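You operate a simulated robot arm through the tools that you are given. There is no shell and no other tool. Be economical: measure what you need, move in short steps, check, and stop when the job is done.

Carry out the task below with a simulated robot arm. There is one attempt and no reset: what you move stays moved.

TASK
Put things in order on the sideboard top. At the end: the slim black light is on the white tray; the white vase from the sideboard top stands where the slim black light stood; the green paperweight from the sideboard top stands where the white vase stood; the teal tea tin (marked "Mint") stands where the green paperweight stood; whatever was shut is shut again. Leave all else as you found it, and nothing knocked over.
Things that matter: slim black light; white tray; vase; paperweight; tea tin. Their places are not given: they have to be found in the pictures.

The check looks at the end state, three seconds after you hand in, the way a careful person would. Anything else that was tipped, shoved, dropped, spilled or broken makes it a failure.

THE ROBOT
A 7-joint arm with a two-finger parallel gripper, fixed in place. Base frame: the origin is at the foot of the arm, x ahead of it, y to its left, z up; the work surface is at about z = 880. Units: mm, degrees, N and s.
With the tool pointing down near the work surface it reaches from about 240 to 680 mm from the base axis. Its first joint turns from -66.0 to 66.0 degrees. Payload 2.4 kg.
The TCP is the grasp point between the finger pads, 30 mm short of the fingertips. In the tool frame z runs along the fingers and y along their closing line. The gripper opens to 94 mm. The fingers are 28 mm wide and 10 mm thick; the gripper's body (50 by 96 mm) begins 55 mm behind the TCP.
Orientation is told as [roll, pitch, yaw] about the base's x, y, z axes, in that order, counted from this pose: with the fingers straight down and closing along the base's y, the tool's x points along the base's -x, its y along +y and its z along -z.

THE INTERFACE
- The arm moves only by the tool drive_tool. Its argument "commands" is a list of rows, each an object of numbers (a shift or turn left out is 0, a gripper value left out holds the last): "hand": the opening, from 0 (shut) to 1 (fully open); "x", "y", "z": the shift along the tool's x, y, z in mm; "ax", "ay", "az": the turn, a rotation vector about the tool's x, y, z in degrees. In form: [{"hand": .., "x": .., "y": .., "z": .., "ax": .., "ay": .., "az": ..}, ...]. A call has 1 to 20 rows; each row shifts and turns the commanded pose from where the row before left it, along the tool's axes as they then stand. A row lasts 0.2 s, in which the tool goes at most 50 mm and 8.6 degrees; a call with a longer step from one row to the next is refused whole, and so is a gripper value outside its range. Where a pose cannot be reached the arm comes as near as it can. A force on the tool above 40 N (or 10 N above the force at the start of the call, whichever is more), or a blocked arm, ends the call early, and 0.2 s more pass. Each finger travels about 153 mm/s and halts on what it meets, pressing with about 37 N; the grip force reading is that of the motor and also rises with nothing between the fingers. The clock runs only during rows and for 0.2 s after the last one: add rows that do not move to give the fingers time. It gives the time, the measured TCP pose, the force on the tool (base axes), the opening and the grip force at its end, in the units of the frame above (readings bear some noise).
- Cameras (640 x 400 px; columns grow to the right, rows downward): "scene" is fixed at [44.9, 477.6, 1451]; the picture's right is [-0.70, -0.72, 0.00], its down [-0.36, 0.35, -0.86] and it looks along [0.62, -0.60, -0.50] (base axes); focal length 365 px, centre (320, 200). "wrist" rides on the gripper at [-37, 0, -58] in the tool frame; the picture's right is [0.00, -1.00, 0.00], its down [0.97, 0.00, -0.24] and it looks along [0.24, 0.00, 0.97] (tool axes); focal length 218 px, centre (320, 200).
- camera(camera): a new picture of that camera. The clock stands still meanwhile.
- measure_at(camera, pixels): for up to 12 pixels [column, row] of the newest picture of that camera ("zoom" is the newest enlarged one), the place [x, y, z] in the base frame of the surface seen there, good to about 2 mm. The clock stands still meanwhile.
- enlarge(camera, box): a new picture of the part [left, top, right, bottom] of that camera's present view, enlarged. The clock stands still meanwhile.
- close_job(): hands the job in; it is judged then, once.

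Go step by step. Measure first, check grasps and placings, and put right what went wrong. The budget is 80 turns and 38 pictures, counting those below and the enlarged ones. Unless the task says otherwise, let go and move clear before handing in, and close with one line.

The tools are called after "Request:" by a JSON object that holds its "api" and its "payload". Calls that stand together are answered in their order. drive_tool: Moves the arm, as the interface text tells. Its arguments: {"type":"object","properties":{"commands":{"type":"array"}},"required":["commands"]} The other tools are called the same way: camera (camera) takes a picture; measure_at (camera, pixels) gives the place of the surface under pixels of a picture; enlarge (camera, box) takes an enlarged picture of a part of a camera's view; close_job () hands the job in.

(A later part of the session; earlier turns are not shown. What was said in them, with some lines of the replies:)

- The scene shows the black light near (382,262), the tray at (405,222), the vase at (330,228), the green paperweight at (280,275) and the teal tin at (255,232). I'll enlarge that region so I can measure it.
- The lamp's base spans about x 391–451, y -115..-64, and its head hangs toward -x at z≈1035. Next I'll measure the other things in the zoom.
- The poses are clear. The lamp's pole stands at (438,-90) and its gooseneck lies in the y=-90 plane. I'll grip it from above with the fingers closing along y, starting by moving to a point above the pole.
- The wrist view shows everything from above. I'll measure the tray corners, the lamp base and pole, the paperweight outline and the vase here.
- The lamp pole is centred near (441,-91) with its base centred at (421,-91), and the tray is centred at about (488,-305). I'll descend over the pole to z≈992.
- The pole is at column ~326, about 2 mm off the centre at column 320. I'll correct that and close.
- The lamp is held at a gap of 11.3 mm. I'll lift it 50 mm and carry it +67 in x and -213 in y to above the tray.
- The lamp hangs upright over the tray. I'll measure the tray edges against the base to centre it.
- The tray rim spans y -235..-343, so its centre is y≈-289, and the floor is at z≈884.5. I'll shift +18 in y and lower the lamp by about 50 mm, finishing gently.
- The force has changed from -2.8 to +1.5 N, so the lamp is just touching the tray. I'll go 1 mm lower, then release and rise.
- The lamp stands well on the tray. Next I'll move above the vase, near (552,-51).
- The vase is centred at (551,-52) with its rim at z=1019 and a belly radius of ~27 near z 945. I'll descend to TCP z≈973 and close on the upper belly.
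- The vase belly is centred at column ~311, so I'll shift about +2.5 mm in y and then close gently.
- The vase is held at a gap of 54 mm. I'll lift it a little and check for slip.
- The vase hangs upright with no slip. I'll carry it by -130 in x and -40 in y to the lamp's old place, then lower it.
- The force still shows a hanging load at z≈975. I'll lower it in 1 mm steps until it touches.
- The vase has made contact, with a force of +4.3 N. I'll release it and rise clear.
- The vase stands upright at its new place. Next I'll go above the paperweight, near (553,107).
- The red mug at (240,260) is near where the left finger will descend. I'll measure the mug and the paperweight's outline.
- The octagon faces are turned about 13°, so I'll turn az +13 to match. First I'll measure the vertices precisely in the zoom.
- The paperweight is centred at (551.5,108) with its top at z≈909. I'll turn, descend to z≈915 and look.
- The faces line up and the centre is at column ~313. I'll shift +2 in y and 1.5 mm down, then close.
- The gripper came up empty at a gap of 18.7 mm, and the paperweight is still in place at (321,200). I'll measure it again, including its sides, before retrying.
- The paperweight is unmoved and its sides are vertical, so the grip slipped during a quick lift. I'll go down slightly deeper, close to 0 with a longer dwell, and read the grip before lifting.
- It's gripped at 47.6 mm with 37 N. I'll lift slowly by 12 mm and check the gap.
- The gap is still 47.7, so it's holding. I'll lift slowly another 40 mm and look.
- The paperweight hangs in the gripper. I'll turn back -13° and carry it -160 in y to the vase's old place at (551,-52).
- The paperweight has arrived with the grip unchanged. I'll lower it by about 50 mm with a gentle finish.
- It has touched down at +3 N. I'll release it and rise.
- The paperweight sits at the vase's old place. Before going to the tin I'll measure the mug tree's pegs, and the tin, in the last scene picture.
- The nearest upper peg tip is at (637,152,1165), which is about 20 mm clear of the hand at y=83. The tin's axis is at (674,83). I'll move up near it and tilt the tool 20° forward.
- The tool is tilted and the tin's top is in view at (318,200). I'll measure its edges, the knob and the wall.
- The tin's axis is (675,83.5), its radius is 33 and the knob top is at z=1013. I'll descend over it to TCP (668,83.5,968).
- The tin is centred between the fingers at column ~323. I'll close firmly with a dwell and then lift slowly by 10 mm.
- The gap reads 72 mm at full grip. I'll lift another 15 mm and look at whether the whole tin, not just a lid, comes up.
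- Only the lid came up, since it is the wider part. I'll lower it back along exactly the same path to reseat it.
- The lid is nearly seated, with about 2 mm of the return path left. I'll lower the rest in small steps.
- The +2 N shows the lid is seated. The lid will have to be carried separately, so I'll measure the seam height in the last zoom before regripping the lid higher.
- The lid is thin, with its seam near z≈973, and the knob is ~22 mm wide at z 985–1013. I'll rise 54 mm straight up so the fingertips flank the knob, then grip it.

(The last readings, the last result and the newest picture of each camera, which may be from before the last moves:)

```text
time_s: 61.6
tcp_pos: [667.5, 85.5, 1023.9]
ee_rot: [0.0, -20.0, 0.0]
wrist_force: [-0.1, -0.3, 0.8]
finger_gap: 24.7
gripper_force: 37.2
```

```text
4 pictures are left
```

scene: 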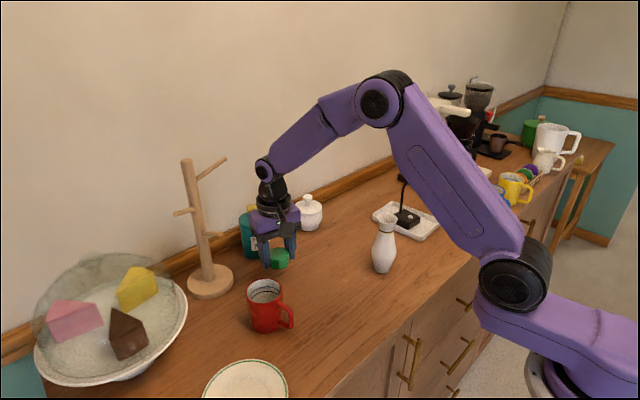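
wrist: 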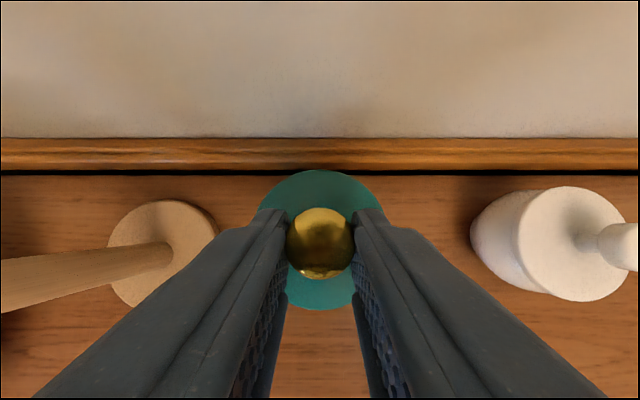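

The knob is gripped at 24.7 mm. I'll lift the lid 35 mm and carry it to free counter near (480,30), lowering it most of the way.

Request:
{"api": "drive_tool", "payload": {"commands": [{"x": -1.71, "z": -4.7}, {"x": -3.42, "z": -9.4}, {"x": -3.42, "z": -9.4}, {"x": -3.42, "z": -9.4}, {"x": 15.27, "y": -4.46, "z": -5.56}, {"x": 30.54, "y": -8.92, "z": -11.12}, {"x": 30.54, "y": -8.92, "z": -11.12}, {"x": 30.54, "y": -8.92, "z": -11.12}, {"x": 30.54, "y": -8.92, "z": -11.12}, {"x": 30.54, "y": -8.92, "z": -11.12}, {"x": 15.27, "y": -4.44, "z": -5.54}, {}, {"x": 8.55, "z": 23.49}, {"x": 8.55, "z": 23.49}, {"x": 8.55, "z": 23.49}, {"x": 6.84, "z": 18.79}, {"x": 3.42, "z": 9.4}, {}, {}]}}

Request:
{"api": "enlarge", "payload": {"camera": "scene", "box": [200, 150, 440, 300]}}

```text
time_s: 65.6
tcp_pos: [473.4, 30.2, 954.9]
ee_rot: [0.1, -20.1, 0.0]
wrist_force: [0.4, -0.7, -0.7]
finger_gap: 24.4
gripper_force: 37.0
```

```text
2.67 times, centred on (320, 225) of scene
```

zoom: 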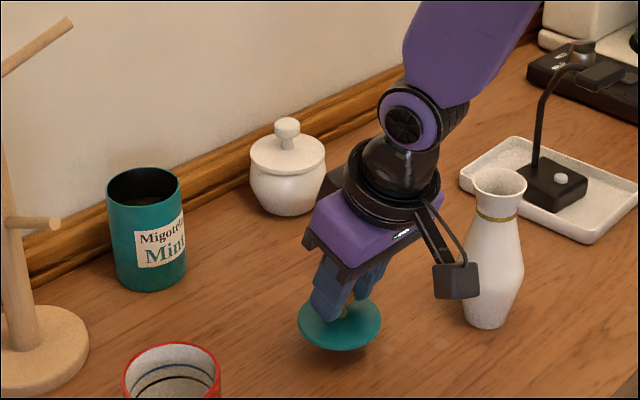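

The lid hangs level and the tin stands open and upright. I'll measure the lid's edge height, the tin rim, and the gadget near the vase in this zoom.

Request:
{"api": "measure_at", "payload": {"camera": "zoom", "pixels": [[340, 335], [340, 347], [340, 353], [300, 322], [380, 315], [455, 280], [440, 265], [145, 206], [107, 185], [181, 185], [145, 168], [145, 180]]}}

```text
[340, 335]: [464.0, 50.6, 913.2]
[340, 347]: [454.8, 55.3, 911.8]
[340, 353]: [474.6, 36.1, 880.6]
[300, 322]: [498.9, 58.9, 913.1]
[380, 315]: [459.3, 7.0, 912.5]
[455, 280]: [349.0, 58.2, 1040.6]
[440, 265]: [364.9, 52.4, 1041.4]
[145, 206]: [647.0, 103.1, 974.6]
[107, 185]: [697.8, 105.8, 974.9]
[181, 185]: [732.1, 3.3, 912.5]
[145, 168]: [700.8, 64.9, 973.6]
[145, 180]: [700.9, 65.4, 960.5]
```

The tin rim is at z≈974.5 and the lid's underside should be at ≈905. I'll lower 16 mm, then step down watching the force.

Request:
{"api": "drive_tool", "payload": {"commands": [{"x": 2.74, "z": 7.52}, {"x": 1.71, "z": 4.7}, {"x": 1.03, "z": 2.82}, {}, {}]}}

Request:
{"api": "drive_tool", "payload": {"commands": [{"x": 0.68, "z": 1.88}, {"x": 0.68, "z": 1.88}, {}, {}]}}

```text
time_s: 66.8
tcp_pos: [471.8, 31.2, 938.4]
ee_rot: [0.0, -20.0, -0.1]
wrist_force: [-0.4, -0.2, 1.0]
finger_gap: 24.4
gripper_force: 37.2
```

```text
time_s: 67.8
tcp_pos: [472.5, 29.8, 934.7]
ee_rot: [0.1, -20.2, 0.0]
wrist_force: [-6.4, 0.8, 19.9]
finger_gap: 24.6
gripper_force: 36.7
```

The lid has firm contact (20 N) with the counter. I'll ease up 1.5 mm and read again.

Request:
{"api": "drive_tool", "payload": {"commands": [{"x": -0.51, "z": -1.41}, {}, {}]}}

```text
time_s: 68.6
tcp_pos: [472.1, 30.4, 934.7]
ee_rot: [0.0, -20.0, 0.0]
wrist_force: [0.5, 0.8, -0.8]
finger_gap: 24.8
gripper_force: 37.4
```

It now rests unloaded. I'll release the lid, rise, return over the tin and descend astride the open tin body.

Request:
{"api": "drive_tool", "payload": {"commands": [{"hand": 0.4}, {"hand": 0.7}, {"hand": 1}, {}, {"x": -11.12, "z": -30.54}, {"x": -11.12, "z": -30.54}, {"x": -11.12, "z": -30.54}, {"x": -11.12, "z": -30.54}, {"x": -15.27, "y": 4.46, "z": 5.56}, {"x": -30.54, "y": 8.92, "z": 11.12}, {"x": -30.54, "y": 8.92, "z": 11.12}, {"x": -30.54, "y": 8.92, "z": 11.12}, {"x": -30.54, "y": 8.92, "z": 11.12}, {"x": -30.54, "y": 8.92, "z": 11.12}, {"x": -15.27, "y": 4.44, "z": 5.54}, {"x": -4.7, "z": 1.71}, {}, {}]}}

Request:
{"api": "drive_tool", "payload": {"commands": [{"x": 10.26, "z": 28.19}, {"x": 10.26, "z": 28.19}, {"x": 10.26, "z": 28.19}, {"x": 4.1, "z": 11.28}, {"x": 2.22, "z": 6.11}, {}, {}]}}

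Request:
{"api": "camera", "payload": {"camera": "wrist"}}

```text
time_s: 72.4
tcp_pos: [671.5, 82.4, 1064.8]
ee_rot: [0.0, -20.0, 0.0]
wrist_force: [-0.1, -0.3, 0.2]
finger_gap: 93.9
gripper_force: 0.0
```

```text
time_s: 74.0
tcp_pos: [672.2, 80.8, 956.3]
ee_rot: [0.0, -20.0, 0.0]
wrist_force: [-0.6, 0.7, -0.4]
finger_gap: 94.1
gripper_force: 0.0
```

```text
2 pictures are left
```

wrist: 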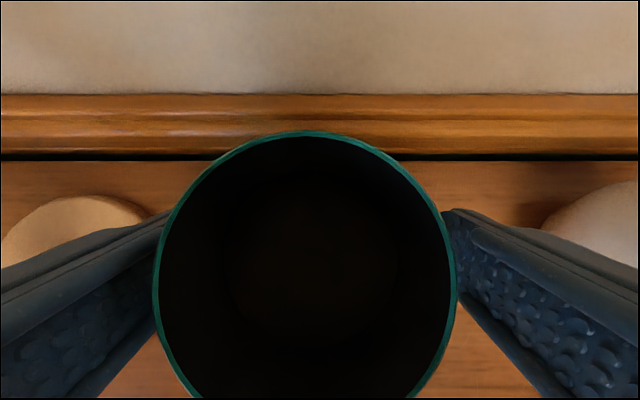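

The rim is centred at column ~305, about 3 mm toward +y, so I'll shift y +3, close firmly and lift 4 mm as a test.

Request:
{"api": "drive_tool", "payload": {"commands": [{"y": 3}, {}, {"hand": 0.8}, {"hand": 0.7}, {"hand": 0.4}, {"hand": 0}, {"hand": 0}, {"hand": 0}, {"x": -0.68, "z": -1.88}, {"x": -0.68, "z": -1.88}, {}, {}]}}

```text
time_s: 76.6
tcp_pos: [673.2, 85.2, 959.9]
ee_rot: [0.1, -19.9, 0.1]
wrist_force: [0.0, 1.0, -2.9]
finger_gap: 65.4
gripper_force: 37.0
```

The tin body is held at 65.4 mm with -2.9 N of load. I'll lift 20 mm more and carry it -123.5 in x and +23 in y to the paperweight's old place.

Request:
{"api": "drive_tool", "payload": {"commands": [{"x": -1.71, "z": -4.7}, {"x": -2.57, "z": -7.05}, {"x": -2.57, "z": -7.05}, {}, {"x": 11.75, "z": -4.28}, {"x": 23.49, "z": -8.55}, {"x": 23.49, "y": 5, "z": -8.55}, {"x": 23.49, "y": 7, "z": -8.55}, {"x": 22.08, "y": 7, "z": -8.04}, {"x": 11.75, "y": 4, "z": -4.27}, {}, {}, {"x": 2.57, "z": 7.05}, {"x": 2.39, "z": 6.58}, {"x": 1.71, "z": 4.7}, {"x": 0.68, "z": 1.88}, {}, {}]}}

```text
time_s: 80.4
tcp_pos: [549.7, 109.8, 959.5]
ee_rot: [0.0, -19.9, 0.0]
wrist_force: [0.7, 0.8, -2.2]
finger_gap: 65.6
gripper_force: 37.5
```

About 2.5 mm remain. I'll step down to contact.

Request:
{"api": "drive_tool", "payload": {"commands": [{"x": 0.51, "z": 1.41}, {}, {}]}}

Request:
{"api": "drive_tool", "payload": {"commands": [{"x": 0.34, "z": 0.94}, {}, {}]}}

```text
time_s: 81.2
tcp_pos: [548.7, 110.3, 957.3]
ee_rot: [0.0, -20.0, -0.1]
wrist_force: [-2.6, 0.2, 4.9]
finger_gap: 65.2
gripper_force: 36.9
```

```text
time_s: 82.0
tcp_pos: [550.1, 109.6, 956.4]
ee_rot: [0.0, -20.1, 0.0]
wrist_force: [-3.4, -0.4, 17.9]
finger_gap: 65.3
gripper_force: 36.9
```

The tin body is down. I'll ease off 1 mm, release, rise, go back over the parked lid and descend to its release pose.

Request:
{"api": "drive_tool", "payload": {"commands": [{"x": -0.34, "z": -0.94}, {}, {"hand": 0.8}, {"hand": 0.9}, {"hand": 1}, {}, {"x": -9.4, "z": -25.84}, {"x": -9.41, "z": -25.84}, {"x": -9.41, "z": -25.84}, {"x": -9.4, "z": -25.84}, {}, {}]}}

Request:
{"api": "drive_tool", "payload": {"commands": [{"x": 23.96, "y": -26.5, "z": -8.72}, {"x": 23.96, "y": -26.5, "z": -8.72}, {"x": 23.97, "y": -26.5, "z": -8.72}, {}, {"x": 9.58, "z": 26.31}, {"x": 9.58, "z": 26.31}, {"x": 9.58, "z": 26.31}, {}, {}]}}

Request:
{"api": "camera", "payload": {"camera": "wrist"}}

```text
time_s: 84.6
tcp_pos: [548.5, 109.1, 1066.0]
ee_rot: [0.1, -20.0, 0.0]
wrist_force: [0.7, 0.1, -0.5]
finger_gap: 94.0
gripper_force: 0.1
```

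```text
time_s: 86.6
tcp_pos: [470.3, 29.1, 981.7]
ee_rot: [0.0, -20.0, 0.0]
wrist_force: [0.2, -0.6, 0.4]
finger_gap: 93.8
gripper_force: 0.1
```

```text
1 pictures are left
```

wrist: 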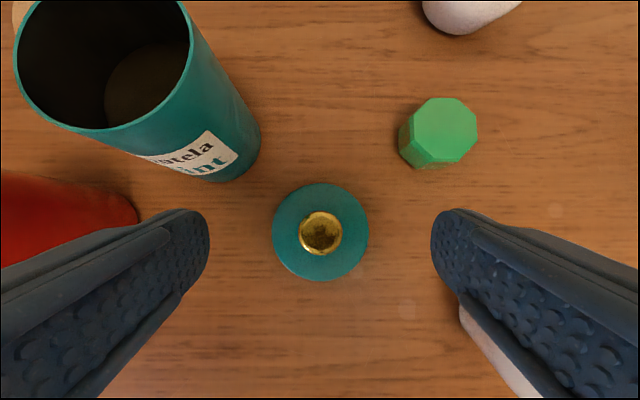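

The lid rests flat at (320,232), with the tin standing at upper left. I'll measure both for alignment.

Request:
{"api": "measure_at", "payload": {"camera": "wrist", "pixels": [[275, 235], [367, 235], [320, 186], [320, 277], [302, 232], [341, 232], [320, 215], [320, 251], [20, 70], [110, 127], [188, 60], [165, 100]]}}

```text
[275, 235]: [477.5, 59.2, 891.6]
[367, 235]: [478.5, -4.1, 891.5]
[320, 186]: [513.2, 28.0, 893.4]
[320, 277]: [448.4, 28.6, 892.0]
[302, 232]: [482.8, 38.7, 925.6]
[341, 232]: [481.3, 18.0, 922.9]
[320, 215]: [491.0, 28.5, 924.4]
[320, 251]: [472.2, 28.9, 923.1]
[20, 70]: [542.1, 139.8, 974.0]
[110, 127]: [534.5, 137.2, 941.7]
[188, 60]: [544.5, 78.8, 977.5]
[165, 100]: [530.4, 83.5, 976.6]
```

The lid's centre is (480.5,28) and the tin's is about (553,109), which matches my ledger. I'll finish the descent and grip the knob.

Request:
{"api": "drive_tool", "payload": {"commands": [{"x": 9.58, "z": 26.31}, {"x": 4.79, "z": 13.16}, {"x": 2.22, "z": 6.11}, {}, {}, {"hand": 0.5}, {"hand": 0.35}, {"hand": 0.1}, {"hand": 0}, {"hand": 0}, {"hand": 0}, {}]}}

```text
time_s: 89.2
tcp_pos: [473.3, 30.1, 935.1]
ee_rot: [0.0, -20.0, 0.0]
wrist_force: [-0.5, -1.0, -0.4]
finger_gap: 24.7
gripper_force: 36.7
```

The knob is gripped again at 24.7 mm. I'll lift it, carry it over the tin's new place and lower to 10 mm above the seat.

Request:
{"api": "drive_tool", "payload": {"commands": [{"x": -3.42, "z": -9.4}, {"x": -10.6, "z": -29.13}, {"x": -10.6, "z": -29.13}, {"x": -10.6, "z": -29.13}, {"x": -7.19, "z": -19.73}, {}, {"x": -8.4, "y": 9.94, "z": 3.06}, {"x": -16.8, "y": 19.87, "z": 6.11}, {"x": -16.8, "y": 19.87, "z": 6.11}, {"x": -16.8, "y": 19.87, "z": 6.11}, {"x": -8.39, "y": 9.95, "z": 3.06}, {}, {}, {"x": 4.28, "z": 11.75}, {"x": 2.57, "z": 7.05}, {"x": 1.71, "z": 4.7}, {}, {}]}}

```text
time_s: 93.0
tcp_pos: [543.6, 110.0, 1032.3]
ee_rot: [0.1, -20.0, 0.0]
wrist_force: [-0.4, -0.1, -0.7]
finger_gap: 24.4
gripper_force: 37.0
```

The lid is about 10 mm above its seat. I'll step down while watching the force; touching early would mean it's misaligned.

Request:
{"api": "drive_tool", "payload": {"commands": [{"x": 0.68, "z": 1.88}, {"x": 0.68, "z": 1.88}, {"x": 0.34, "z": 0.94}, {}, {}]}}

Request:
{"api": "drive_tool", "payload": {"commands": [{"x": 0.68, "z": 1.88}, {"x": 0.34, "z": 0.94}, {}, {}]}}

```text
time_s: 94.2
tcp_pos: [543.8, 108.7, 1026.8]
ee_rot: [0.1, -19.9, 0.0]
wrist_force: [0.2, -0.5, -0.6]
finger_gap: 25.0
gripper_force: 36.8
```

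```text
time_s: 95.2
tcp_pos: [544.1, 108.6, 1024.1]
ee_rot: [0.0, -20.0, -0.1]
wrist_force: [0.0, 0.6, -0.6]
finger_gap: 24.4
gripper_force: 37.0
```

There was no early contact, and 2.5 mm remain. I'll continue in 1 mm steps.

Request:
{"api": "drive_tool", "payload": {"commands": [{"x": 0.34, "z": 0.94}, {"x": 0.34, "z": 0.94}, {}, {}]}}

Request:
{"api": "drive_tool", "payload": {"commands": [{"x": 0.27, "z": 0.75}, {}, {}]}}

```text
time_s: 96.2
tcp_pos: [543.3, 108.6, 1021.5]
ee_rot: [-0.1, -20.0, -0.1]
wrist_force: [0.1, 0.8, -1.0]
finger_gap: 24.7
gripper_force: 37.2
```

```text
time_s: 97.0
tcp_pos: [543.3, 109.1, 1021.8]
ee_rot: [0.0, -20.1, 0.0]
wrist_force: [-1.4, 0.9, 4.6]
finger_gap: 24.5
gripper_force: 37.7
```

The lid touched at the expected height with +4.6 N, so it's seated. I'll release, rise and back away, keeping clear of the peg.

Request:
{"api": "drive_tool", "payload": {"commands": [{"hand": 0.4}, {"hand": 0.7}, {"hand": 1}, {}, {"x": -6.84, "z": -18.79}, {"x": -10.26, "z": -28.19}, {"x": -10.26, "z": -28.19}, {"x": -10.26, "z": -28.19}, {"x": 28, "y": -25, "z": -10}, {"x": 28, "y": -25, "z": -10}, {"x": 28, "y": -25, "z": -10}, {"x": 28, "y": -25, "z": -10}, {"ay": 6.7}, {"ay": 6.7}, {"ay": 6.6}, {"y": -40}, {"y": -40}, {}]}}

Request:
{"api": "enlarge", "payload": {"camera": "scene", "box": [220, 170, 460, 320]}}

```text
time_s: 100.8
tcp_pos: [424.8, -73.1, 1130.1]
ee_rot: [0.0, 0.0, -0.1]
wrist_force: [-0.1, 0.0, 0.7]
finger_gap: 93.8
gripper_force: 0.1
```

```text
2.67 times, centred on (340, 245) of scene
```

zoom: 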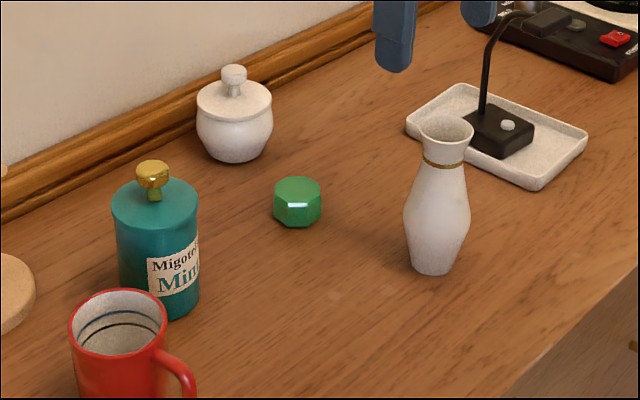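

Everything stands in place. I'll measure the lid's top and the tin in this picture to confirm that the lid is level and fully shut.

Request:
{"api": "measure_at", "payload": {"camera": "zoom", "pixels": [[118, 205], [190, 203], [155, 222], [135, 187], [178, 188], [155, 237], [155, 229], [155, 260], [153, 165], [150, 195], [160, 316], [155, 244]]}}

```text
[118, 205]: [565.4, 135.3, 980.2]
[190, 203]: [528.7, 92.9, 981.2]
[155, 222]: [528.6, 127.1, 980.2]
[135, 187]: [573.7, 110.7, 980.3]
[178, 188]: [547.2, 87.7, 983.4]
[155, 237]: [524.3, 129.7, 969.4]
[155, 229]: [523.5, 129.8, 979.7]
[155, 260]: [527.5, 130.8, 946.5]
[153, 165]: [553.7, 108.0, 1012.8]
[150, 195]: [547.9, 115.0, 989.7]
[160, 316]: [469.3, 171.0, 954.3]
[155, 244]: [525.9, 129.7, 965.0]
```

The lid top is level at z≈980–983 and the knob top is at 1013, the same as at the start, so the tin is shut at (553,109). Everything else stands as wanted and the gripper is clear, so I'm handing in.

Request:
{"api": "close_job", "payload": {}}

```text
The job is handed in.
```

The job is handed in: the light is on the tray, the vase, paperweight and tin are each in the place you named, and nothing was knocked over; the tin's lid came off when I first gripped it, so I moved it separately and shut it again.
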